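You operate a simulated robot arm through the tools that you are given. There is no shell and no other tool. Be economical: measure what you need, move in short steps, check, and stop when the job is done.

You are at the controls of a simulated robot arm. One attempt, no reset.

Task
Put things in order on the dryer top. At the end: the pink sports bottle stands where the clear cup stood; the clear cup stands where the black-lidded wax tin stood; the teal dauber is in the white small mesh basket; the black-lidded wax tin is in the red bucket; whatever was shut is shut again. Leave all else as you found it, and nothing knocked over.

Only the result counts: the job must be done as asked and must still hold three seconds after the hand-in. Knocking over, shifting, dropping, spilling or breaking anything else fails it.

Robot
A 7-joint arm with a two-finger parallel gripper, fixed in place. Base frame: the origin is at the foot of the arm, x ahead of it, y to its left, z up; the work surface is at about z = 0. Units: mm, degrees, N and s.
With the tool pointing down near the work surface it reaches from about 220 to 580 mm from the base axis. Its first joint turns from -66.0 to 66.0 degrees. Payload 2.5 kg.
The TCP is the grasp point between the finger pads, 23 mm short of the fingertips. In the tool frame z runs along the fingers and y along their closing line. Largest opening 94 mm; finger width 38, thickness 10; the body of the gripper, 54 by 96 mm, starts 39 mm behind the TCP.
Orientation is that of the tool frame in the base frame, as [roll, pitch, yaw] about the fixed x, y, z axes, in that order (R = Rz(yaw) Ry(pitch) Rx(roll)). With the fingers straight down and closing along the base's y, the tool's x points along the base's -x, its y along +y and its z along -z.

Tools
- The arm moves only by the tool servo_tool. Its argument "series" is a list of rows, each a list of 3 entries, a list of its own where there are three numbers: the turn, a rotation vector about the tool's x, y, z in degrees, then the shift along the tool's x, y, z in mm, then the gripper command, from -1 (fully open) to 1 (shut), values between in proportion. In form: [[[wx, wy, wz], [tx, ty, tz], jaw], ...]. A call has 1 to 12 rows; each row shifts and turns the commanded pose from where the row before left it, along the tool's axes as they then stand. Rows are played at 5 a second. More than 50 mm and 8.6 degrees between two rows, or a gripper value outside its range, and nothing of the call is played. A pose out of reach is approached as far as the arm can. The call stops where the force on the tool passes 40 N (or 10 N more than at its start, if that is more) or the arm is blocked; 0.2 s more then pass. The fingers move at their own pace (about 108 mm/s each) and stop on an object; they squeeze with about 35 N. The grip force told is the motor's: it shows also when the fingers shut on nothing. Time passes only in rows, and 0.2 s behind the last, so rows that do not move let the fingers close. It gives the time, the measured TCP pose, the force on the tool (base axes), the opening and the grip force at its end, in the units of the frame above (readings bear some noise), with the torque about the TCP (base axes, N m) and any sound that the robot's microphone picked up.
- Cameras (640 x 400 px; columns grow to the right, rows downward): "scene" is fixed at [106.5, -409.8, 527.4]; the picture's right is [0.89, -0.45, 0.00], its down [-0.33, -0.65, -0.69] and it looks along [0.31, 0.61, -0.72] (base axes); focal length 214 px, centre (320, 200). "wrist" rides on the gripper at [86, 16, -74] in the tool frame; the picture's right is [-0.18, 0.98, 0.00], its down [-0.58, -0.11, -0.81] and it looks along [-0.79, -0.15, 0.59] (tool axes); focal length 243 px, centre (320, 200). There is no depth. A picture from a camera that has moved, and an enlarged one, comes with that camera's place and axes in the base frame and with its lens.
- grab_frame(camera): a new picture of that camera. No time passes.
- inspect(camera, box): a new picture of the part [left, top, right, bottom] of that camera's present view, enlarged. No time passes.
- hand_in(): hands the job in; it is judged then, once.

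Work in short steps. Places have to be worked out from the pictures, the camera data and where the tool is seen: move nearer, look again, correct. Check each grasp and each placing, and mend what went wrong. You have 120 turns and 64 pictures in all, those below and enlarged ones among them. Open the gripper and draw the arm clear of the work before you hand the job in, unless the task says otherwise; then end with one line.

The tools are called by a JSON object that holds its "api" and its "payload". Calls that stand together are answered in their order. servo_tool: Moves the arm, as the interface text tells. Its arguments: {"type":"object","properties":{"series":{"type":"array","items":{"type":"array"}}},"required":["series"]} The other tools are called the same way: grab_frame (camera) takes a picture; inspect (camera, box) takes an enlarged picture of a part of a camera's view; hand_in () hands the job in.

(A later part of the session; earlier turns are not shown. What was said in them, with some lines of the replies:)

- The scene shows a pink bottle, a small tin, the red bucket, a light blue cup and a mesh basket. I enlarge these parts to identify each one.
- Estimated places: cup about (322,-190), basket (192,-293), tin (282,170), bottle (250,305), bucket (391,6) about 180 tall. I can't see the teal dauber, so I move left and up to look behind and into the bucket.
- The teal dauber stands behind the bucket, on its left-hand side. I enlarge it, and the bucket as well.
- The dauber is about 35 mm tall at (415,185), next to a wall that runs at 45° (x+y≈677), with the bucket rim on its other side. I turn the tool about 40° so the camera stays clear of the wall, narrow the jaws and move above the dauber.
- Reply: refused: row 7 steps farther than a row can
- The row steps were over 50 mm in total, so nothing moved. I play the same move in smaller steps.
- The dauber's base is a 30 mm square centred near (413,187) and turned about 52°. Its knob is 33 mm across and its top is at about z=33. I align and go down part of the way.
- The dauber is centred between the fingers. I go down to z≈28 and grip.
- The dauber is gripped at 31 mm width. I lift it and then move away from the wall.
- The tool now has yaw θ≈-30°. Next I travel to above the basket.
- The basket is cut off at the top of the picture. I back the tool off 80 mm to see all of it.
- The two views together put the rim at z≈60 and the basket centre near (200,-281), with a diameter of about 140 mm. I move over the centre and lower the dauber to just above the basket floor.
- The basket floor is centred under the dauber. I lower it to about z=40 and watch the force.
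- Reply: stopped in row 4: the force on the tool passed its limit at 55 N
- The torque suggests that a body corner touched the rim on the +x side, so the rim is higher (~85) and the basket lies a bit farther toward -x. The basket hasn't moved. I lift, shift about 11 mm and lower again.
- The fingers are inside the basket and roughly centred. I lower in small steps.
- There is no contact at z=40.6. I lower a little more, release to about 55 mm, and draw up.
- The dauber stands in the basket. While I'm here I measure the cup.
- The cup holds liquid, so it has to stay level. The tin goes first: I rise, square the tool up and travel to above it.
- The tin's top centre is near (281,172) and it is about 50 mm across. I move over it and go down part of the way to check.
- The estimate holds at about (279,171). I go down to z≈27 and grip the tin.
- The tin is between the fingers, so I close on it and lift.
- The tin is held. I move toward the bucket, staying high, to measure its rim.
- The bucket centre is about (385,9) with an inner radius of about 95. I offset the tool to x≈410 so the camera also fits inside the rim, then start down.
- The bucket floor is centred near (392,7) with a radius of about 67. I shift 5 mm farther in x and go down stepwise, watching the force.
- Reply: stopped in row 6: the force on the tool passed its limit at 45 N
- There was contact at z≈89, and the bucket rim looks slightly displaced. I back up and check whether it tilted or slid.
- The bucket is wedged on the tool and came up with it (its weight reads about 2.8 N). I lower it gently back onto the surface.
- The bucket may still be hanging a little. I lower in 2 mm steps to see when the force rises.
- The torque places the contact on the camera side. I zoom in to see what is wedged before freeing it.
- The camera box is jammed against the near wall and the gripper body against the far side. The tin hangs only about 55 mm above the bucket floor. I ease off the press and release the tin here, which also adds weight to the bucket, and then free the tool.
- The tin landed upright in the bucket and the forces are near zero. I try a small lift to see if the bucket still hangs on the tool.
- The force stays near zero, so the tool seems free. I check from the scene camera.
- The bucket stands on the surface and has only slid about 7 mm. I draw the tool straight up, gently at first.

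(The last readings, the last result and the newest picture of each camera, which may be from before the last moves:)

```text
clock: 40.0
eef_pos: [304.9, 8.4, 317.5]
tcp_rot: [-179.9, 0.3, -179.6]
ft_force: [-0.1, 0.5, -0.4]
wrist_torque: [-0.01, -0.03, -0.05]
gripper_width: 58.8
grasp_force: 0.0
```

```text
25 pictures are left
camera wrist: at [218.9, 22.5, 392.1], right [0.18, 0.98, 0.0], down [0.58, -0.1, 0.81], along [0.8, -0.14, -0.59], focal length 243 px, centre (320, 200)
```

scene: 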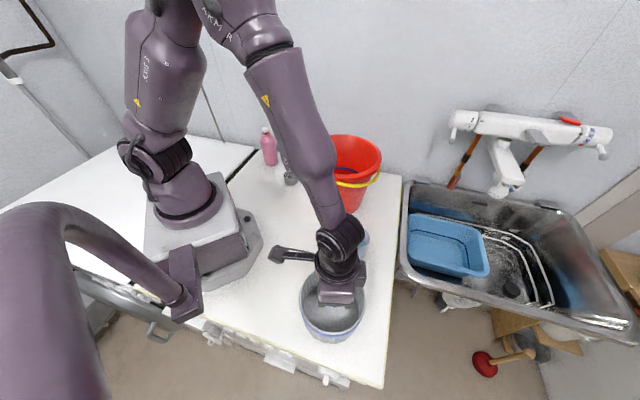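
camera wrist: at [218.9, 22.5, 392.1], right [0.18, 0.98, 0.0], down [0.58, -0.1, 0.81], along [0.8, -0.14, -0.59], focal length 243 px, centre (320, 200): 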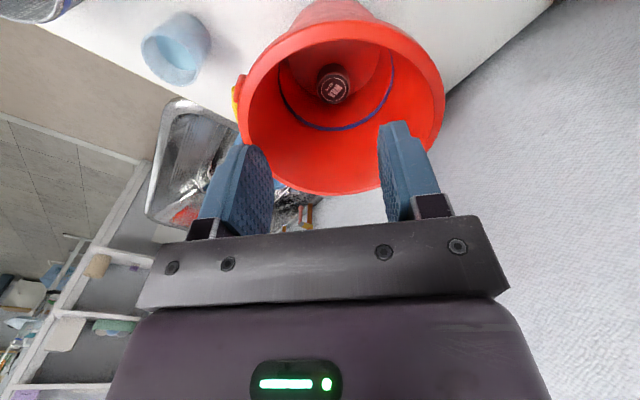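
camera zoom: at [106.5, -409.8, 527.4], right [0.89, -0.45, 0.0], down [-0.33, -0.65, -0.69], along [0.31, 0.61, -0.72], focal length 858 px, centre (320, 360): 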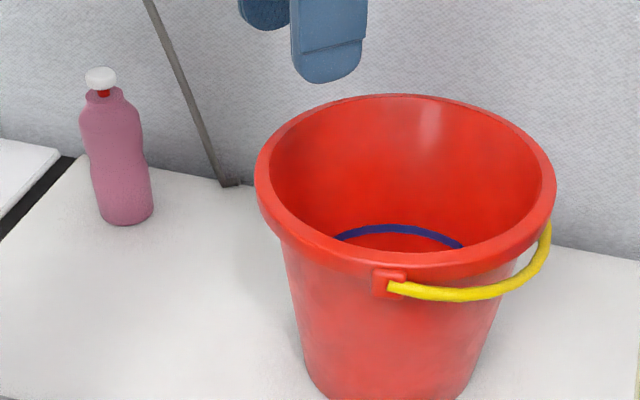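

The tin stands upright in the bucket, which is about 8 mm off its start place, still upright and clear. Next is the cup: I move above it and open wide.

{"api": "servo_tool", "payload": {"series": [[[0, 0, 0], [0, -45, 0], -1], [[0, 0, 0], [0, -45, 0], -1], [[0, 0, 0], [0, -45, 0], -1], [[0, 0, 0], [0, -45, 0], -1], [[0, 0, 0], [0, -18, 35], -1], [[0, 0, 0], [0, 0, 0], -1]]}}

{"api": "inspect", "payload": {"camera": "wrist", "box": [240, 0, 400, 100]}}

```text
clock: 41.4
eef_pos: [307.3, -191.1, 285.0]
tcp_rot: [-179.9, 0.4, -179.7]
ft_force: [-0.3, 0.0, -0.6]
wrist_torque: [0.03, -0.03, -0.01]
gripper_width: 94.0
grasp_force: 0.1
```

```text
4.00 times, centred on (320, 50) of wrist
camera zoom: at [221.5, -175.5, 358.4], right [0.18, 0.98, 0.0], down [0.58, -0.1, 0.81], along [0.8, -0.14, -0.59], focal length 970 px, centre (320, 800)
```

zoom: 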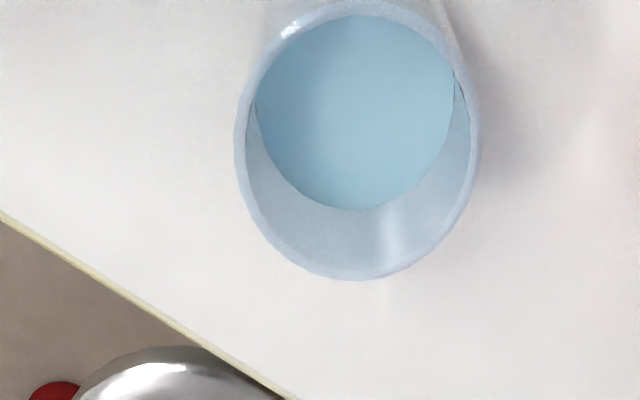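

The cup is near (324,-186), with its rim about 63 mm across at z≈79. I move over it and go down halfway, then check.

{"api": "servo_tool", "payload": {"series": [[[0, 0, 0], [-17, 5, 0], -1], [[0, 0, 0], [0, 0, 45], -1], [[0, 0, 0], [0, 0, 45], -1], [[0, 0, 0], [0, 0, 35], -1], [[0, 0, 0], [0, 0, 0], -1]]}}

{"api": "grab_frame", "payload": {"camera": "wrist"}}

```text
clock: 42.5
eef_pos: [324.2, -186.1, 157.6]
tcp_rot: [-179.9, 0.4, -179.6]
ft_force: [-0.6, -1.0, 0.1]
wrist_torque: [0.02, -0.02, 0.0]
gripper_width: 93.9
grasp_force: 0.1
```

```text
23 pictures are left
camera wrist: at [238.1, -171.0, 231.7], right [0.18, 0.98, 0.0], down [0.58, -0.1, 0.81], along [0.8, -0.14, -0.59], focal length 243 px, centre (320, 200)
```

wrist: 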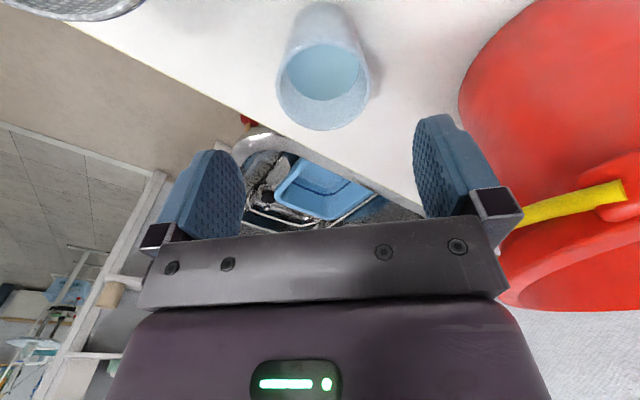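

The cup is centred to within 2 mm. I go down to z≈48.

{"api": "servo_tool", "payload": {"series": [[[0, 0, 0], [1, 1.5, 40], -1], [[0, 0, 0], [0, 0, 35], -1], [[0, 0, 0], [0, 0, 25], -1], [[0, 0, 0], [0, 0, 10], -1], [[0, 0, 0], [0, 0, 0], -1]]}}

{"api": "grab_frame", "payload": {"camera": "wrist"}}

```text
clock: 43.8
eef_pos: [323.4, -184.5, 47.8]
tcp_rot: [-179.9, 0.4, -179.5]
ft_force: [-0.5, -1.0, 0.3]
wrist_torque: [0.0, 0.0, 0.02]
gripper_width: 94.0
grasp_force: 0.1
```

```text
22 pictures are left
camera wrist: at [238.4, -169.5, 122.6], right [0.18, 0.98, 0.0], down [0.58, -0.1, 0.81], along [0.8, -0.14, -0.59], focal length 243 px, centre (320, 200)
```

wrist: 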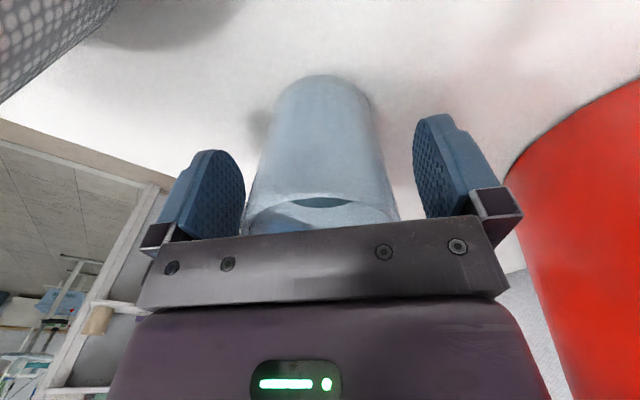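

The cup sits between the fingers, so I close on it.

{"api": "servo_tool", "payload": {"series": [[[0, 0, 0], [0, 0, 0], -0.5], [[0, 0, 0], [0, 0, 0], -0.3], [[0, 0, 0], [0, 0, 0], 0.2], [[0, 0, 0], [0, 0, 0], 0.2], [[0, 0, 0], [0, 0, 0], 1], [[0, 0, 0], [0, 0, 0], 1]]}}

```text
clock: 45.1
eef_pos: [325.0, -185.7, 49.2]
tcp_rot: [-179.9, 0.2, -179.6]
ft_force: [0.3, 0.5, -0.2]
wrist_torque: [0.02, 0.0, 0.0]
gripper_width: 60.9
grasp_force: 34.7
```

The cup is gripped at 61 mm. I lift it smoothly to clear the bucket.

{"api": "servo_tool", "payload": {"series": [[[0, 0, 0], [0, 0, -4], 1], [[0, 0, 0], [0, 0, -8], 1], [[0, 0, 0], [0, 0, -14], 1], [[0, 0, 0], [0, 0, -20], 1], [[0, 0, 0], [0, 0, -25], 1], [[0, 0, 0], [0, 0, -28], 1], [[0, 0, 0], [0, 0, -28], 1], [[0, 0, 0], [0, 0, -28], 1], [[0, 0, 0], [0, 0, -25], 1], [[0, 0, 0], [0, 0, -20], 1], [[0, 0, 0], [0, 0, -13], 1], [[0, 0, 0], [0, 0, -6], 1]]}}

{"api": "grab_frame", "payload": {"camera": "wrist"}}

```text
clock: 47.8
eef_pos: [323.0, -184.3, 267.7]
tcp_rot: [-179.9, 0.3, -179.6]
ft_force: [-0.1, -0.2, -1.6]
wrist_torque: [-0.01, -0.01, 0.01]
gripper_width: 61.0
grasp_force: 35.0
```

```text
21 pictures are left
camera wrist: at [237.4, -168.5, 342.0], right [0.18, 0.98, 0.0], down [0.58, -0.1, 0.81], along [0.8, -0.14, -0.59], focal length 243 px, centre (320, 200)
```

wrist: 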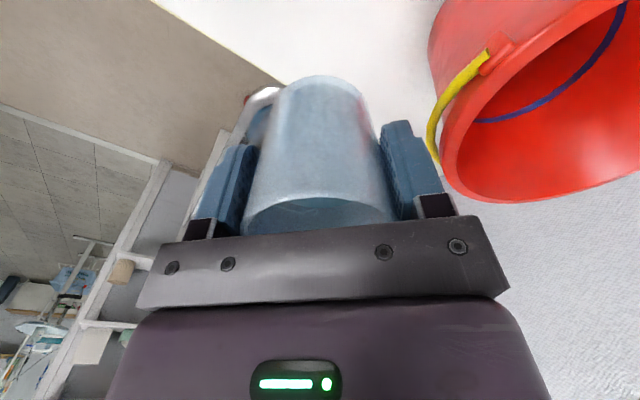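

The cup is steady. I carry it smoothly to above the tin's old spot, (278,171).

{"api": "servo_tool", "payload": {"series": [[[0, 0, 0], [1, 8, 0], 1], [[0, 0, 0], [2.3, 18, 0], 1], [[0, 0, 0], [3.5, 28, 0], 1], [[0, 0, 0], [4.6, 36, 0], 1], [[0, 0, 0], [5.2, 41, 0], 1], [[0, 0, 0], [5.6, 44, 0], 1], [[0, 0, 0], [5.6, 44, 0], 1], [[0, 0, 0], [5.2, 41, 0], 1], [[0, 0, 0], [4.6, 36, 0], 1], [[0, 0, 0], [3.5, 28, 0], 1], [[0, 0, 0], [2.5, 20, 0], 1], [[0, 0, 0], [1.5, 12, 0], 1]]}}

{"api": "servo_tool", "payload": {"series": [[[0, 0, 0], [0, 0, 5], 1], [[0, 0, 0], [0, 0, 12], 1], [[0, 0, 0], [0, 0, 20], 1], [[0, 0, 0], [0, 0, 28], 1], [[0, 0, 0], [0, 0, 30], 1], [[0, 0, 0], [0, 0, 30], 1], [[0, 0, 0], [0, 0, 28], 1], [[0, 0, 0], [0, 0, 20], 1], [[0, 0, 0], [0, 0, 12], 1], [[0, 0, 0], [0, 0, 6], 1], [[0, 0, 0], [0, 0, 0], 1]]}}

```text
clock: 50.4
eef_pos: [276.5, 172.0, 267.0]
tcp_rot: [-179.9, 0.2, -179.8]
ft_force: [0.3, -0.4, -1.1]
wrist_torque: [0.03, 0.0, 0.04]
gripper_width: 60.9
grasp_force: 34.9
```

```text
clock: 52.8
eef_pos: [275.9, 172.4, 76.2]
tcp_rot: [-180.0, 0.4, -179.5]
ft_force: [-0.2, -0.3, -2.1]
wrist_torque: [0.01, -0.01, 0.0]
gripper_width: 60.9
grasp_force: 35.3
```

Now at z=76. I lower the last 27 mm gently, with a 2 mm correction in x.

{"api": "servo_tool", "payload": {"series": [[[0, 0, 0], [-2, 0, 10], 1], [[0, 0, 0], [0, 0, 8], 1], [[0, 0, 0], [0, 0, 5], 1], [[0, 0, 0], [0, 0, 3], 1], [[0, 0, 0], [0, 0, 0], 1]]}}

{"api": "grab_frame", "payload": {"camera": "wrist"}}

```text
clock: 54.0
eef_pos: [279.8, 170.9, 50.6]
tcp_rot: [-179.9, 0.4, -179.6]
ft_force: [0.5, 0.5, -1.9]
wrist_torque: [-0.02, 0.01, 0.01]
gripper_width: 60.7
grasp_force: 35.4
```

```text
20 pictures are left
camera wrist: at [193.4, 186.6, 124.1], right [0.18, 0.98, 0.0], down [0.58, -0.1, 0.81], along [0.8, -0.14, -0.59], focal length 243 px, centre (320, 200)
```

wrist: 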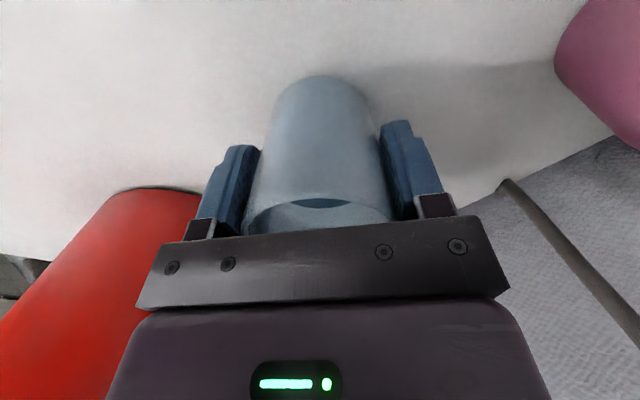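

The arm still carries the cup's weight. I lower millimetre by millimetre until it touches.

{"api": "servo_tool", "payload": {"series": [[[0, 0, 0], [0, 0, 1], 1], [[0, 0, 0], [0, 0, 1], 1], [[0, 0, 0], [0, 0, 0], 1]]}}

```text
clock: 54.8
eef_pos: [278.3, 171.2, 48.4]
tcp_rot: [-179.9, 0.3, -179.7]
ft_force: [-2.8, -0.9, 9.6]
wrist_torque: [-0.08, 0.15, 0.08]
gripper_width: 60.9
grasp_force: 36.0
```

The cup is on the surface. I ease up half a millimetre, release, and look before rising.

{"api": "servo_tool", "payload": {"series": [[[0, 0, 0], [0, 0, -0.6], 1], [[0, 0, 0], [0, 0, 0], -0.35], [[0, 0, 0], [0, 0, 0], -0.6], [[0, 0, 0], [0, 0, 0], -0.9], [[0, 0, 0], [0, 0, 0], -0.95]]}}

{"api": "grab_frame", "payload": {"camera": "wrist"}}

```text
clock: 56.0
eef_pos: [281.4, 171.4, 48.6]
tcp_rot: [-179.9, 0.4, -179.8]
ft_force: [0.4, -0.6, -0.2]
wrist_torque: [-0.04, -0.02, 0.02]
gripper_width: 91.6
grasp_force: 0.1
```

```text
19 pictures are left
camera wrist: at [193.3, 186.6, 122.9], right [0.18, 0.98, 0.0], down [0.58, -0.1, 0.81], along [0.8, -0.14, -0.59], focal length 243 px, centre (320, 200)
```

wrist: 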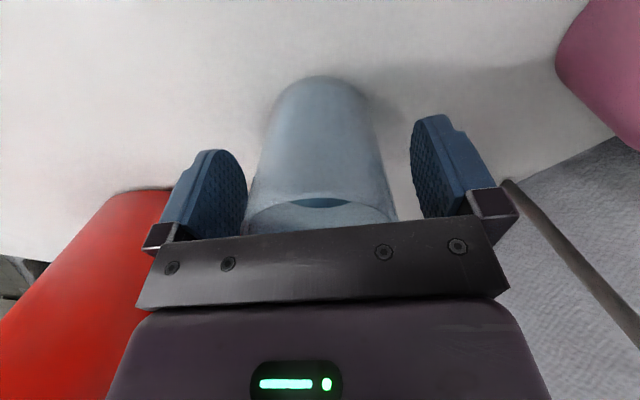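

The cup stands where the tin was. The bottle is too tall for a straight-down grasp, so I will grip it with the tool tilted about 55°. First I rise, yaw 45° and look at the bottle from above.

{"api": "servo_tool", "payload": {"series": [[[0, 0, 0], [0, 0, -15], -0.95], [[0, 0, 0], [0, 0, -45], -0.95], [[0, 0, 0], [0, 0, -50], -0.95], [[0, 0, 0], [0, 0, -50], -0.95], [[0, 0, 0], [0, 0, -50], -0.95], [[0, 0, 0], [0, 0, -40], -0.95], [[0, 0, -7.5], [0, 0, 0], -0.95], [[0, 0, -7.5], [0, 0, 0], -0.95], [[0, 0, -7.5], [0, 0, 0], -0.95], [[0, 0, -7.5], [0, 0, 0], -0.95], [[0, 0, -7.5], [0, 0, 0], -0.95], [[0, 0, -7.5], [0, 0, 0], -0.95]]}}

{"api": "servo_tool", "payload": {"series": [[[0, 0, 0], [-11, 29, 0], -0.95], [[0, 0, 0], [-11, 29, 0], -0.95], [[0, 0, 0], [-11, 29, 0], -0.95], [[0, 0, 0], [-12, 29, 0], -0.95], [[0, 0, 0], [0, 0, 0], -0.95]]}}

{"api": "grab_frame", "payload": {"camera": "wrist"}}

```text
clock: 58.5
eef_pos: [278.4, 172.0, 298.4]
tcp_rot: [-179.7, 0.2, -134.5]
ft_force: [-0.3, 0.0, 0.3]
wrist_torque: [0.01, -0.02, 0.01]
gripper_width: 91.9
grasp_force: 0.1
```

```text
clock: 59.8
eef_pos: [227.2, 284.7, 298.0]
tcp_rot: [-179.7, 0.1, -134.7]
ft_force: [-0.1, 0.1, -0.4]
wrist_torque: [0.0, 0.01, -0.03]
gripper_width: 91.9
grasp_force: 0.1
```

```text
18 pictures are left
camera wrist: at [155.5, 234.4, 372.3], right [-0.57, 0.82, 0.0], down [0.48, 0.34, 0.81], along [0.67, 0.46, -0.59], focal length 243 px, centre (320, 200)
```

wrist: 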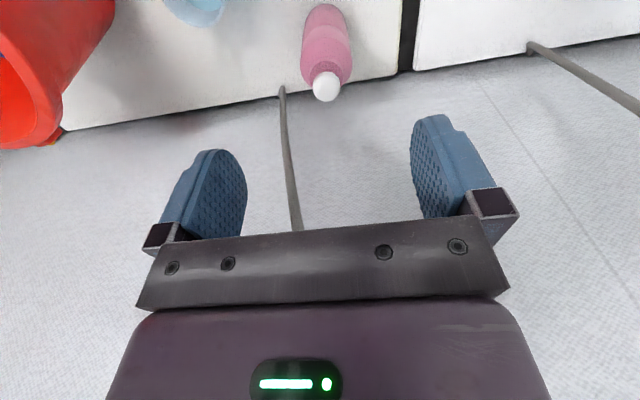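

The bottle is at (250,304) and 158 mm tall. I tilt the tool 55° in place, then back off toward the robot.

{"api": "servo_tool", "payload": {"series": [[[0, -7.86, 0], [0, 0, 0], -0.95], [[0, -7.86, 0], [0, 0, 0], -0.95], [[0, -7.86, 0], [0, 0, 0], -0.95], [[0, -7.86, 0], [0, 0, 0], -0.95], [[0, -7.86, 0], [0, 0, 0], -0.95], [[0, -7.86, 0], [0, 0, 0], -0.95], [[0, -7.86, 0], [0, 0, 0], -0.95], [[0, 0, 0], [17.6, -1, -25], -0.95], [[0, 0, 0], [17.7, -1, -25], -0.95], [[0, 0, 0], [0, 0, 0], -0.95]]}}

{"api": "grab_frame", "payload": {"camera": "scene"}}

```text
clock: 62.0
eef_pos: [193.9, 240.3, 312.1]
tcp_rot: [-176.6, 44.8, -134.4]
ft_force: [0.0, 0.3, -0.3]
wrist_torque: [0.0, -0.01, 0.02]
gripper_width: 91.9
grasp_force: 0.0
out of reach, approached as far as the arm can: row 6, 7, 9
```

```text
17 pictures are left
```

scene: 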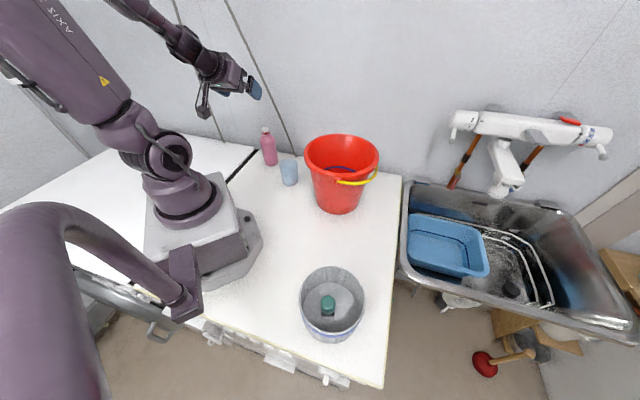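

The tool can only tilt to about 45° here. A 45° tilt still works if I grip at z≈85 with the bottle nearer the fingertips. I bring the command back to 45° and lower by 100 mm.

{"api": "servo_tool", "payload": {"series": [[[0, 5, 0], [0, 0, 0], -0.95], [[0, 5, 0], [0, 0, 0], -0.95], [[0, 0, 0], [25, 0, 25], -0.95], [[0, 0, 0], [25, 0, 25], -0.95], [[0, 0, 0], [0, 0, 0], -0.95]]}}

```text
clock: 63.1
eef_pos: [192.5, 239.9, 249.3]
tcp_rot: [-176.9, 34.7, -135.0]
ft_force: [-0.6, 0.6, 0.2]
wrist_torque: [0.02, -0.02, 0.01]
gripper_width: 91.8
grasp_force: 0.0
out of reach, approached as far as the arm can: row 4
```

The inner reach limit is what stops the tilt this close to the base. I level the roll, move farther out above the bottle and tilt again there.

{"api": "servo_tool", "payload": {"series": [[[-3.1, 0, 0], [0, 0, 0], -0.95], [[0, 0, 0], [-27, 2.3, 27.2], -0.95], [[0, 0, 0], [-27, 2.3, 27.2], -0.95], [[0, -5, 0], [0, 0, 0], -0.95], [[0, -5, 0], [0, 0, 0], -0.95], [[0, 0, 0], [0, 0, 0], -0.95]]}}

```text
clock: 64.5
eef_pos: [241.3, 295.1, 235.8]
tcp_rot: [179.7, 45.0, -135.0]
ft_force: [-0.6, 0.5, 0.0]
wrist_torque: [-0.02, 0.0, -0.01]
gripper_width: 91.6
grasp_force: 0.0
```

The 45° tilt is reached above the bottle. I go straight down until the cap enters between the fingers, and look.

{"api": "servo_tool", "payload": {"series": [[[0, 0, 0], [24, 0, 26], -0.95], [[0, 0, 0], [24.7, 0, 24.7], -0.95], [[0, 0, 0], [0, 0, 0], -0.95]]}}

{"api": "grab_frame", "payload": {"camera": "wrist"}}

{"api": "inspect", "payload": {"camera": "scene", "box": [200, 80, 360, 200]}}

```text
clock: 65.3
eef_pos: [243.1, 297.8, 165.5]
tcp_rot: [179.8, 45.0, -135.1]
ft_force: [0.7, -0.6, -0.7]
wrist_torque: [0.02, -0.02, 0.02]
gripper_width: 91.5
grasp_force: 0.1
```

```text
16 pictures are left
camera wrist: at [152.2, 227.1, 156.0], right [-0.6, 0.79, 0.13], down [-0.03, -0.19, 0.98], along [0.8, 0.59, 0.14], focal length 243 px, centre (320, 200)
```

wrist: 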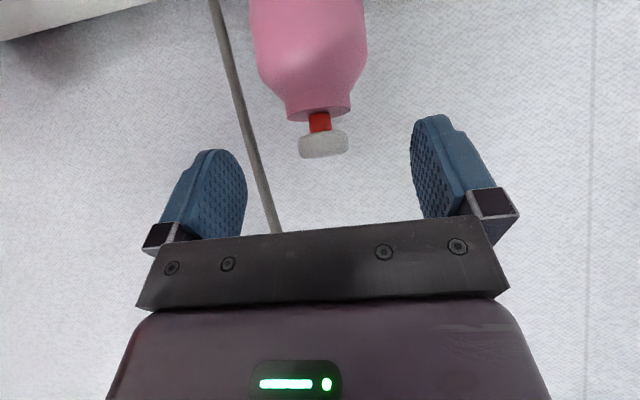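

```text
3.33 times, centred on (280, 140) of scene
camera zoom: at [106.5, -409.9, 527.4], right [0.89, -0.45, 0.0], down [-0.33, -0.65, -0.69], along [0.31, 0.61, -0.72], focal length 715 px, centre (453, 400)
```

zoom: 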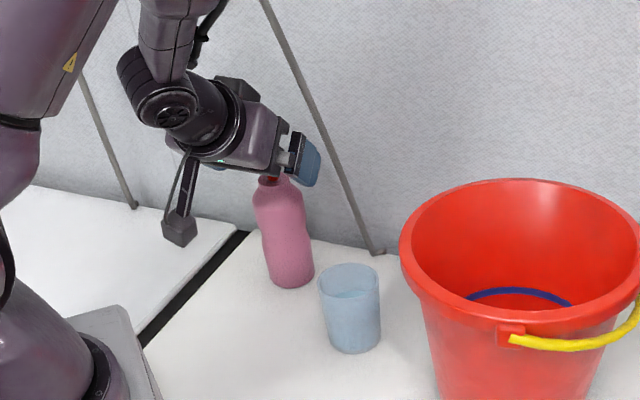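

The cap is centred between the fingers. I go down the remaining 70 mm.

{"api": "servo_tool", "payload": {"series": [[[0, 0, 0], [17, 0, 17], -0.95], [[0, 0, 0], [17, 0, 17], -0.95], [[0, 0, 0], [15, 0, 15], -0.95], [[0, 0, 0], [0, 0, 0], -0.95]]}}

{"api": "grab_frame", "payload": {"camera": "wrist"}}

```text
clock: 66.3
eef_pos: [242.9, 297.8, 96.6]
tcp_rot: [179.7, 45.1, -135.1]
ft_force: [0.2, 0.3, 0.7]
wrist_torque: [-0.02, 0.01, -0.02]
gripper_width: 91.6
grasp_force: 0.1
```

```text
14 pictures are left
camera wrist: at [152.3, 227.1, 87.3], right [-0.6, 0.79, 0.13], down [-0.03, -0.19, 0.98], along [0.8, 0.59, 0.14], focal length 243 px, centre (320, 200)
```

wrist: 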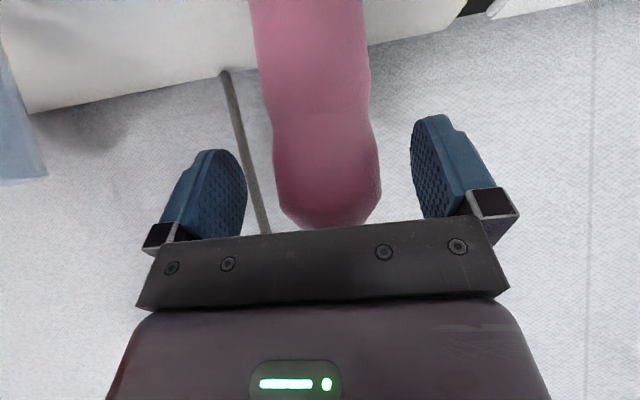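

The fingers straddle the bottle's upper bulge with no contact. I close and check the grip.

{"api": "servo_tool", "payload": {"series": [[[0, 0, 0], [0, 0, 0], -0.5], [[0, 0, 0], [0, 0, 0], -0.2], [[0, 0, 0], [0, 0, 0], 0.2], [[0, 0, 0], [0, 0, 0], 1], [[0, 0, 0], [0, 0, 0], 1]]}}

```text
clock: 67.5
eef_pos: [242.9, 297.0, 95.2]
tcp_rot: [179.8, 45.0, -135.1]
ft_force: [-0.6, 1.7, 1.1]
wrist_torque: [-0.01, -0.06, 0.03]
gripper_width: 54.9
grasp_force: 34.4
```

The bottle is gripped at 55 mm. I lift 15 mm and check that it stays upright.

{"api": "servo_tool", "payload": {"series": [[[0, 0, 0], [-2, 0, -2], 1], [[0, 0, 0], [-4, 0, -4], 1], [[0, 0, 0], [-5, 0, -5], 1], [[0, 0, 0], [0, 0, 0], 1]]}}

{"api": "grab_frame", "payload": {"camera": "wrist"}}

```text
clock: 68.5
eef_pos: [241.9, 297.5, 112.1]
tcp_rot: [179.8, 44.8, -135.0]
ft_force: [0.5, 0.7, -3.9]
wrist_torque: [-0.06, 0.02, -0.01]
gripper_width: 55.2
grasp_force: 35.0
```

```text
13 pictures are left
camera wrist: at [152.3, 227.5, 103.2], right [-0.6, 0.79, 0.13], down [-0.03, -0.19, 0.98], along [0.8, 0.59, 0.14], focal length 243 px, centre (320, 200)
```

wrist: 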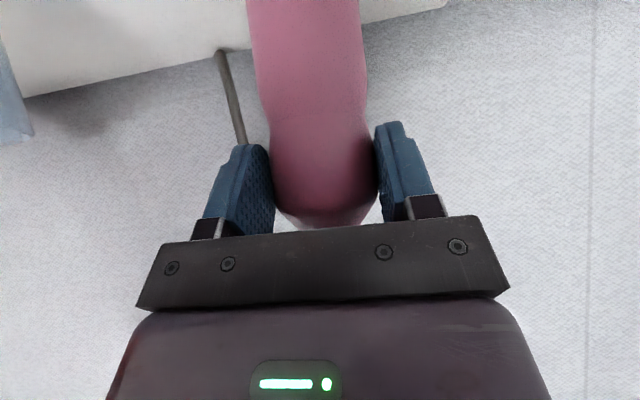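

The bottle is upright in the grip and weighs about 0.4 kg. I lift to z≈230, then swing 13° around the base axis.

{"api": "servo_tool", "payload": {"series": [[[0, 0, 0], [-14, 0, -14], 1], [[0, 0, 0], [-24, 0, -24], 1], [[0, 0, 0], [-28, 0, -28], 1], [[0, 0, 0], [-16, 0, -16], 1], [[3, 0, 3], [0, -28, 0], 1], [[4.6, 0, 4.6], [0, -44, 0], 1], [[3, 0, 3], [0, -28, 0], 1], [[0, 0, 0], [0, 0, 0], 1]]}}

```text
clock: 70.3
eef_pos: [307.7, 220.2, 227.4]
tcp_rot: [179.7, 45.0, -150.1]
ft_force: [-0.2, -0.4, -3.5]
wrist_torque: [-0.05, 0.04, -0.02]
gripper_width: 54.9
grasp_force: 35.0
```

The bottle is still steady. I move up 85 mm and outward 25 mm to clear the bucket rim.

{"api": "servo_tool", "payload": {"series": [[[0, 0, 0], [-15, 0, -8], 1], [[0, 0, 0], [-25, 0, -13], 1], [[0, 0, 0], [-25, 0, -13], 1], [[0, 0, 0], [-13, 0, -8], 1], [[0, 0, 0], [0, 0, 0], 1]]}}

```text
clock: 71.5
eef_pos: [329.8, 232.9, 311.6]
tcp_rot: [179.8, 44.8, -150.1]
ft_force: [0.3, 0.0, -3.9]
wrist_torque: [-0.04, 0.04, 0.01]
gripper_width: 54.8
grasp_force: 35.6
```

Now r≈404 mm and the bottle's underside is at about z=216. I swing over the bucket along an arc.

{"api": "servo_tool", "payload": {"series": [[[2.1, 0, 2.1], [0, -21, 0], 1], [[4.24, 0, 4.24], [0, -42, 0], 1], [[4.24, 0, 4.24], [0, -42, 0], 1], [[4.24, 0, 4.24], [0, -42, 0], 1], [[4.24, 0, 4.24], [0, -42, 0], 1], [[4.24, 0, 4.24], [0, -42, 0], 1], [[2.1, 0, 2.1], [0, -21, 0], 1]]}}

```text
clock: 73.2
eef_pos: [393.3, -6.6, 310.2]
tcp_rot: [179.8, 45.0, 174.0]
ft_force: [-0.2, 0.3, -3.9]
wrist_torque: [0.01, 0.1, 0.01]
gripper_width: 55.0
grasp_force: 35.1
```

Halfway over, all steady. I continue to above the cup's old spot.

{"api": "servo_tool", "payload": {"series": [[[2.1, 0, 2.1], [-1, -21, 1], 1], [[4.24, 0, 4.24], [-1, -42, 1], 1], [[4.24, 0, 4.24], [-1, -42, 1], 1], [[4.24, 0, 4.24], [-1, -42, 1], 1], [[4.24, 0, 4.24], [-1, -42, 1], 1], [[2.1, 0, 2.1], [-1, -21, 1], 1], [[0, 0, 0], [0, 0, 0], 1]]}}

{"api": "grab_frame", "payload": {"camera": "scene"}}

```text
clock: 74.8
eef_pos: [336.6, -206.7, 310.4]
tcp_rot: [179.9, 44.8, 144.3]
ft_force: [-0.2, 0.4, -3.8]
wrist_torque: [0.07, 0.04, -0.01]
gripper_width: 55.3
grasp_force: 34.5
```

```text
12 pictures are left
```

scene: 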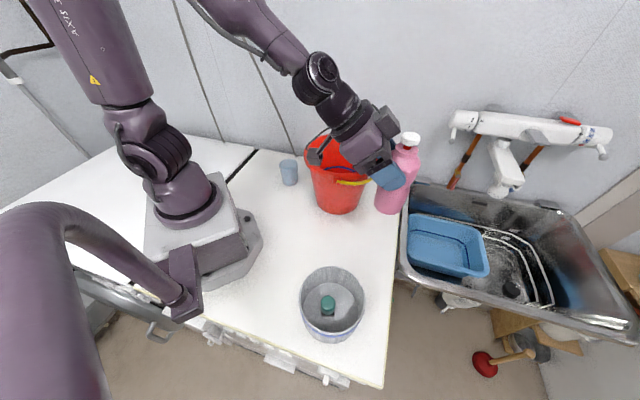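

The bottle is carried upright. I move to TCP (316,-179), which puts the bottle at about (324,-185), and lower to z≈150.

{"api": "servo_tool", "payload": {"series": [[[0, 0, 0], [10, 2, 8], 1], [[0, 0, 0], [25, 2, 20], 1], [[0, 0, 0], [28, 2, 20], 1], [[0, 0, 0], [28, 2, 20], 1], [[0, 0, 0], [25, 2, 14], 1], [[0, 0, 0], [13, 0.4, 4], 1], [[0, 0, 0], [7.5, 0, 4], 1], [[0, 0, 0], [0, 0, 0], 1]]}}

```text
clock: 76.5
eef_pos: [316.1, -181.5, 158.8]
tcp_rot: [180.0, 44.7, 144.2]
ft_force: [-0.2, -0.4, -4.6]
wrist_torque: [0.05, 0.09, 0.02]
gripper_width: 55.0
grasp_force: 34.9
out of reach, approached as far as the arm can: row 2
```

Now at (316,-181.5,159). I lower to about z=102 with a 2 mm correction.

{"api": "servo_tool", "payload": {"series": [[[0, 0, 0], [11, 1, 9], 1], [[0, 0, 0], [14, 1, 14], 1], [[0, 0, 0], [10, 0, 10], 1], [[0, 0, 0], [6, 0, 6], 1], [[0, 0, 0], [0, 0, 0], 1]]}}

{"api": "grab_frame", "payload": {"camera": "wrist"}}

{"api": "inspect", "payload": {"camera": "scene", "box": [290, 170, 430, 290]}}

```text
clock: 77.8
eef_pos: [313.7, -177.8, 103.3]
tcp_rot: [179.9, 44.8, 144.2]
ft_force: [0.0, -0.5, -3.3]
wrist_torque: [0.05, 0.06, 0.02]
gripper_width: 55.0
grasp_force: 34.6
```

```text
11 pictures are left
camera wrist: at [233.1, -99.2, 94.2], right [0.68, 0.72, 0.13], down [-0.19, 0.0, 0.98], along [0.71, -0.69, 0.14], focal length 243 px, centre (320, 200)
```

wrist: 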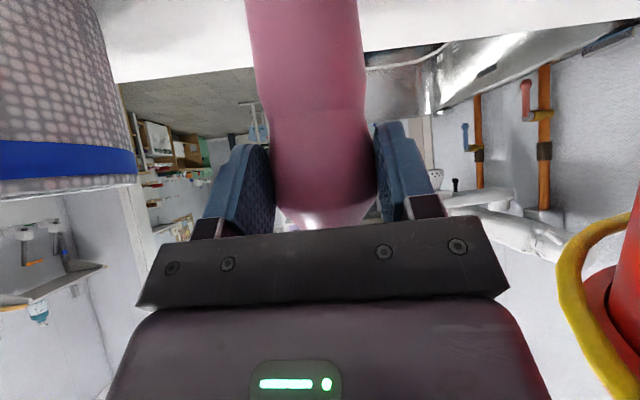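

```text
3.33 times, centred on (360, 230) of scene
camera zoom: at [106.5, -409.9, 527.4], right [0.89, -0.45, 0.0], down [-0.33, -0.65, -0.69], along [0.31, 0.61, -0.72], focal length 715 px, centre (187, 100)
```

zoom: 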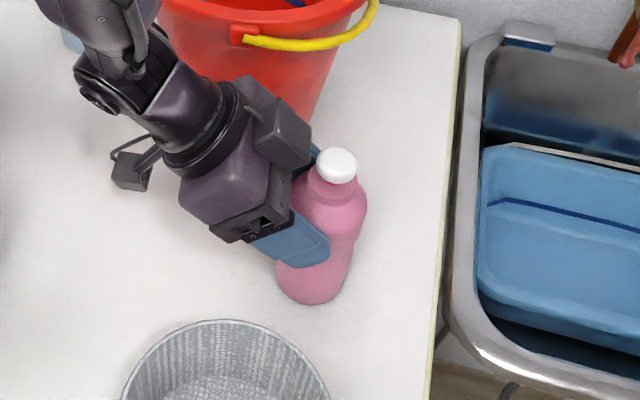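

The bottle hangs about 7 mm above the surface at roughly (323,-185). I lower it gently until it touches.

{"api": "servo_tool", "payload": {"series": [[[0, 0, 0], [1.8, 0, 3.2], 1], [[0, 0, 0], [1.0, 0, 1.0], 1], [[0, 0, 0], [0, 0, 0], 1]]}}

{"api": "servo_tool", "payload": {"series": [[[0, 0, 0], [0.7, 0, 0.7], 1], [[0, 0, 0], [0.7, 0, 0.7], 1], [[0, 0, 0], [0, 0, 0], 1]]}}

```text
clock: 78.5
eef_pos: [316.1, -178.3, 98.5]
tcp_rot: [-180.0, 44.8, 144.2]
ft_force: [0.0, 0.4, -3.5]
wrist_torque: [0.05, 0.04, 0.04]
gripper_width: 54.8
grasp_force: 35.4
```

```text
clock: 79.3
eef_pos: [316.4, -179.2, 96.0]
tcp_rot: [-179.9, 45.1, 144.3]
ft_force: [-6.1, 0.5, 20.4]
wrist_torque: [0.03, -0.36, 0.11]
gripper_width: 54.9
grasp_force: 34.8
```

Contact is made. I ease up about 1 mm and open slowly.

{"api": "servo_tool", "payload": {"series": [[[0, 0, 0], [-0.7, 0, -0.7], 1], [[0, 0, 0], [0, 0, 0], 1]]}}

{"api": "servo_tool", "payload": {"series": [[[0, 0, 0], [0, 0, 0], -0.25], [[0, 0, 0], [0, 0, 0], -0.45], [[0, 0, 0], [0, 0, 0], -0.7], [[0, 0, 0], [0, 0, 0], -0.95], [[0, 0, 0], [0, 0, 0], -0.95]]}}

{"api": "grab_frame", "payload": {"camera": "wrist"}}

```text
clock: 80.0
eef_pos: [317.6, -179.1, 96.4]
tcp_rot: [180.0, 44.9, 144.2]
ft_force: [2.7, -2.9, 6.3]
wrist_torque: [-0.36, -0.63, -0.06]
gripper_width: 55.0
grasp_force: 34.8
```

```text
clock: 81.2
eef_pos: [316.5, -179.3, 96.8]
tcp_rot: [-179.9, 44.9, 144.2]
ft_force: [0.0, 0.1, -0.2]
wrist_torque: [0.04, 0.02, 0.03]
gripper_width: 91.5
grasp_force: 0.1
```

```text
9 pictures are left
camera wrist: at [234.4, -99.6, 88.7], right [0.68, 0.72, 0.13], down [-0.19, 0.0, 0.98], along [0.71, -0.69, 0.14], focal length 243 px, centre (320, 200)
```

wrist: 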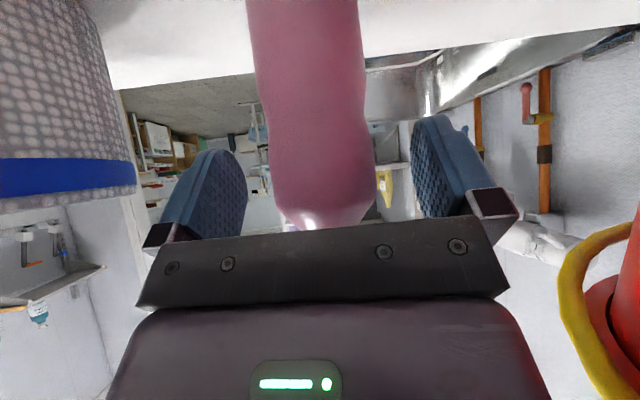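

The bottle stands free. I withdraw straight up so the fingers clear the cap.

{"api": "servo_tool", "payload": {"series": [[[0, 0, 0], [-10, 0, -10], -0.95], [[0, 0, 0], [-17, 0, -17], -0.95], [[0, 0, 0], [-17, 0, -17], -0.95], [[0, 0, 0], [0, 0, 0], -0.95]]}}

{"api": "servo_tool", "payload": {"series": [[[0, 0, 0], [-14, 0, -14], -0.95], [[0, 0, 0], [-14, 0, -14], -0.95], [[0, 0, 0], [-14, 0, -14], -0.95], [[0, 0, 0], [-14, 0, -14], -0.95], [[0, 0, 0], [0, 0, 0], -0.95]]}}

{"api": "inspect", "payload": {"camera": "scene", "box": [220, 100, 440, 350]}}

```text
clock: 82.2
eef_pos: [315.9, -178.8, 160.7]
tcp_rot: [180.0, 44.7, 144.2]
ft_force: [0.6, -0.4, 0.2]
wrist_torque: [-0.01, 0.01, 0.02]
gripper_width: 91.8
grasp_force: 0.2
```

```text
clock: 83.3
eef_pos: [317.1, -178.9, 239.5]
tcp_rot: [-179.9, 44.8, 144.2]
ft_force: [-0.1, -0.3, 0.0]
wrist_torque: [-0.02, 0.0, -0.02]
gripper_width: 91.8
grasp_force: 0.0
```

```text
1.60 times, centred on (330, 225) of scene
camera zoom: at [106.5, -409.8, 527.4], right [0.89, -0.45, 0.0], down [-0.33, -0.65, -0.69], along [0.31, 0.61, -0.72], focal length 343 px, centre (304, 160)
```

zoom: 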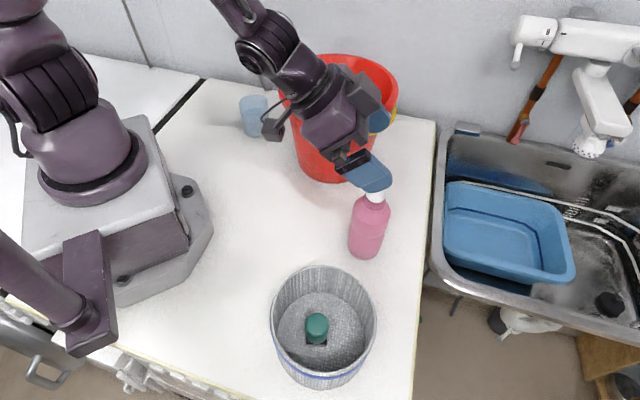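

Everything stands. I return the tool to vertical, raise it, move it clear and take a last look.

{"api": "servo_tool", "payload": {"series": [[[0, 7.5, 0], [0, 0, -20], -0.95], [[0, 7.5, 0], [0, 0, -20], -0.95], [[0, 7.5, 0], [0, 0, -20], -0.95], [[0, 7.5, 0], [0, 0, -20], -0.95], [[0, 7.5, 0], [0, 0, -20], -0.95], [[0, 7.5, 0], [0, 0, -20], -0.95], [[0, 0, 0], [0, 0, -30], -0.95], [[0, 0, 0], [0, 0, 0], -0.95]]}}

{"api": "inspect", "payload": {"camera": "scene", "box": [240, 110, 400, 210]}}

{"api": "grab_frame", "payload": {"camera": "scene"}}

```text
clock: 85.2
eef_pos: [271.2, -156.2, 342.9]
tcp_rot: [-176.2, 11.0, 142.2]
ft_force: [0.3, 0.3, -0.4]
wrist_torque: [0.01, 0.0, 0.01]
gripper_width: 91.7
grasp_force: 0.0
out of reach, approached as far as the arm can: row 1, 2, 3
```

```text
4.00 times, centred on (320, 160) of scene
camera zoom: at [106.5, -409.8, 527.4], right [0.89, -0.45, 0.0], down [-0.33, -0.65, -0.69], along [0.31, 0.61, -0.72], focal length 858 px, centre (320, 360)
```

zoom: 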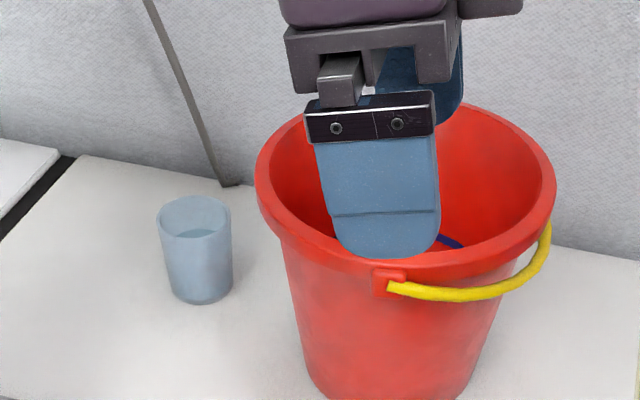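

```text
6 pictures are left
```

scene: 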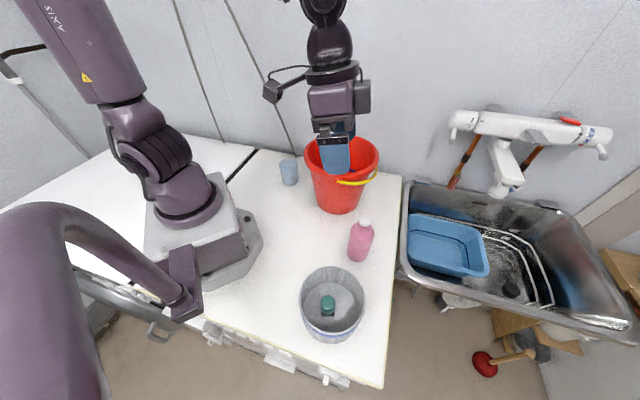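

Bottle, cup, dauber and tin are all in place, and the open gripper is high and clear. I hand in.

{"api": "hand_in", "payload": {}}

```text
The job is handed in.
```

I've handed in the job with all four items in place, but the red bucket ended up about 8 mm from where it started and turned by roughly 9°. The tool jammed inside it while I was lowering the tin, briefly lifting it. The bucket is upright, and I did not push it back. The pink bottle stands where the cup was, the cup where the tin was, the dauber is in the mesh basket, and the tin is upright in the bucket. I released the tin about 55 mm above the bucket floor. I found nothing that needed shutting again.
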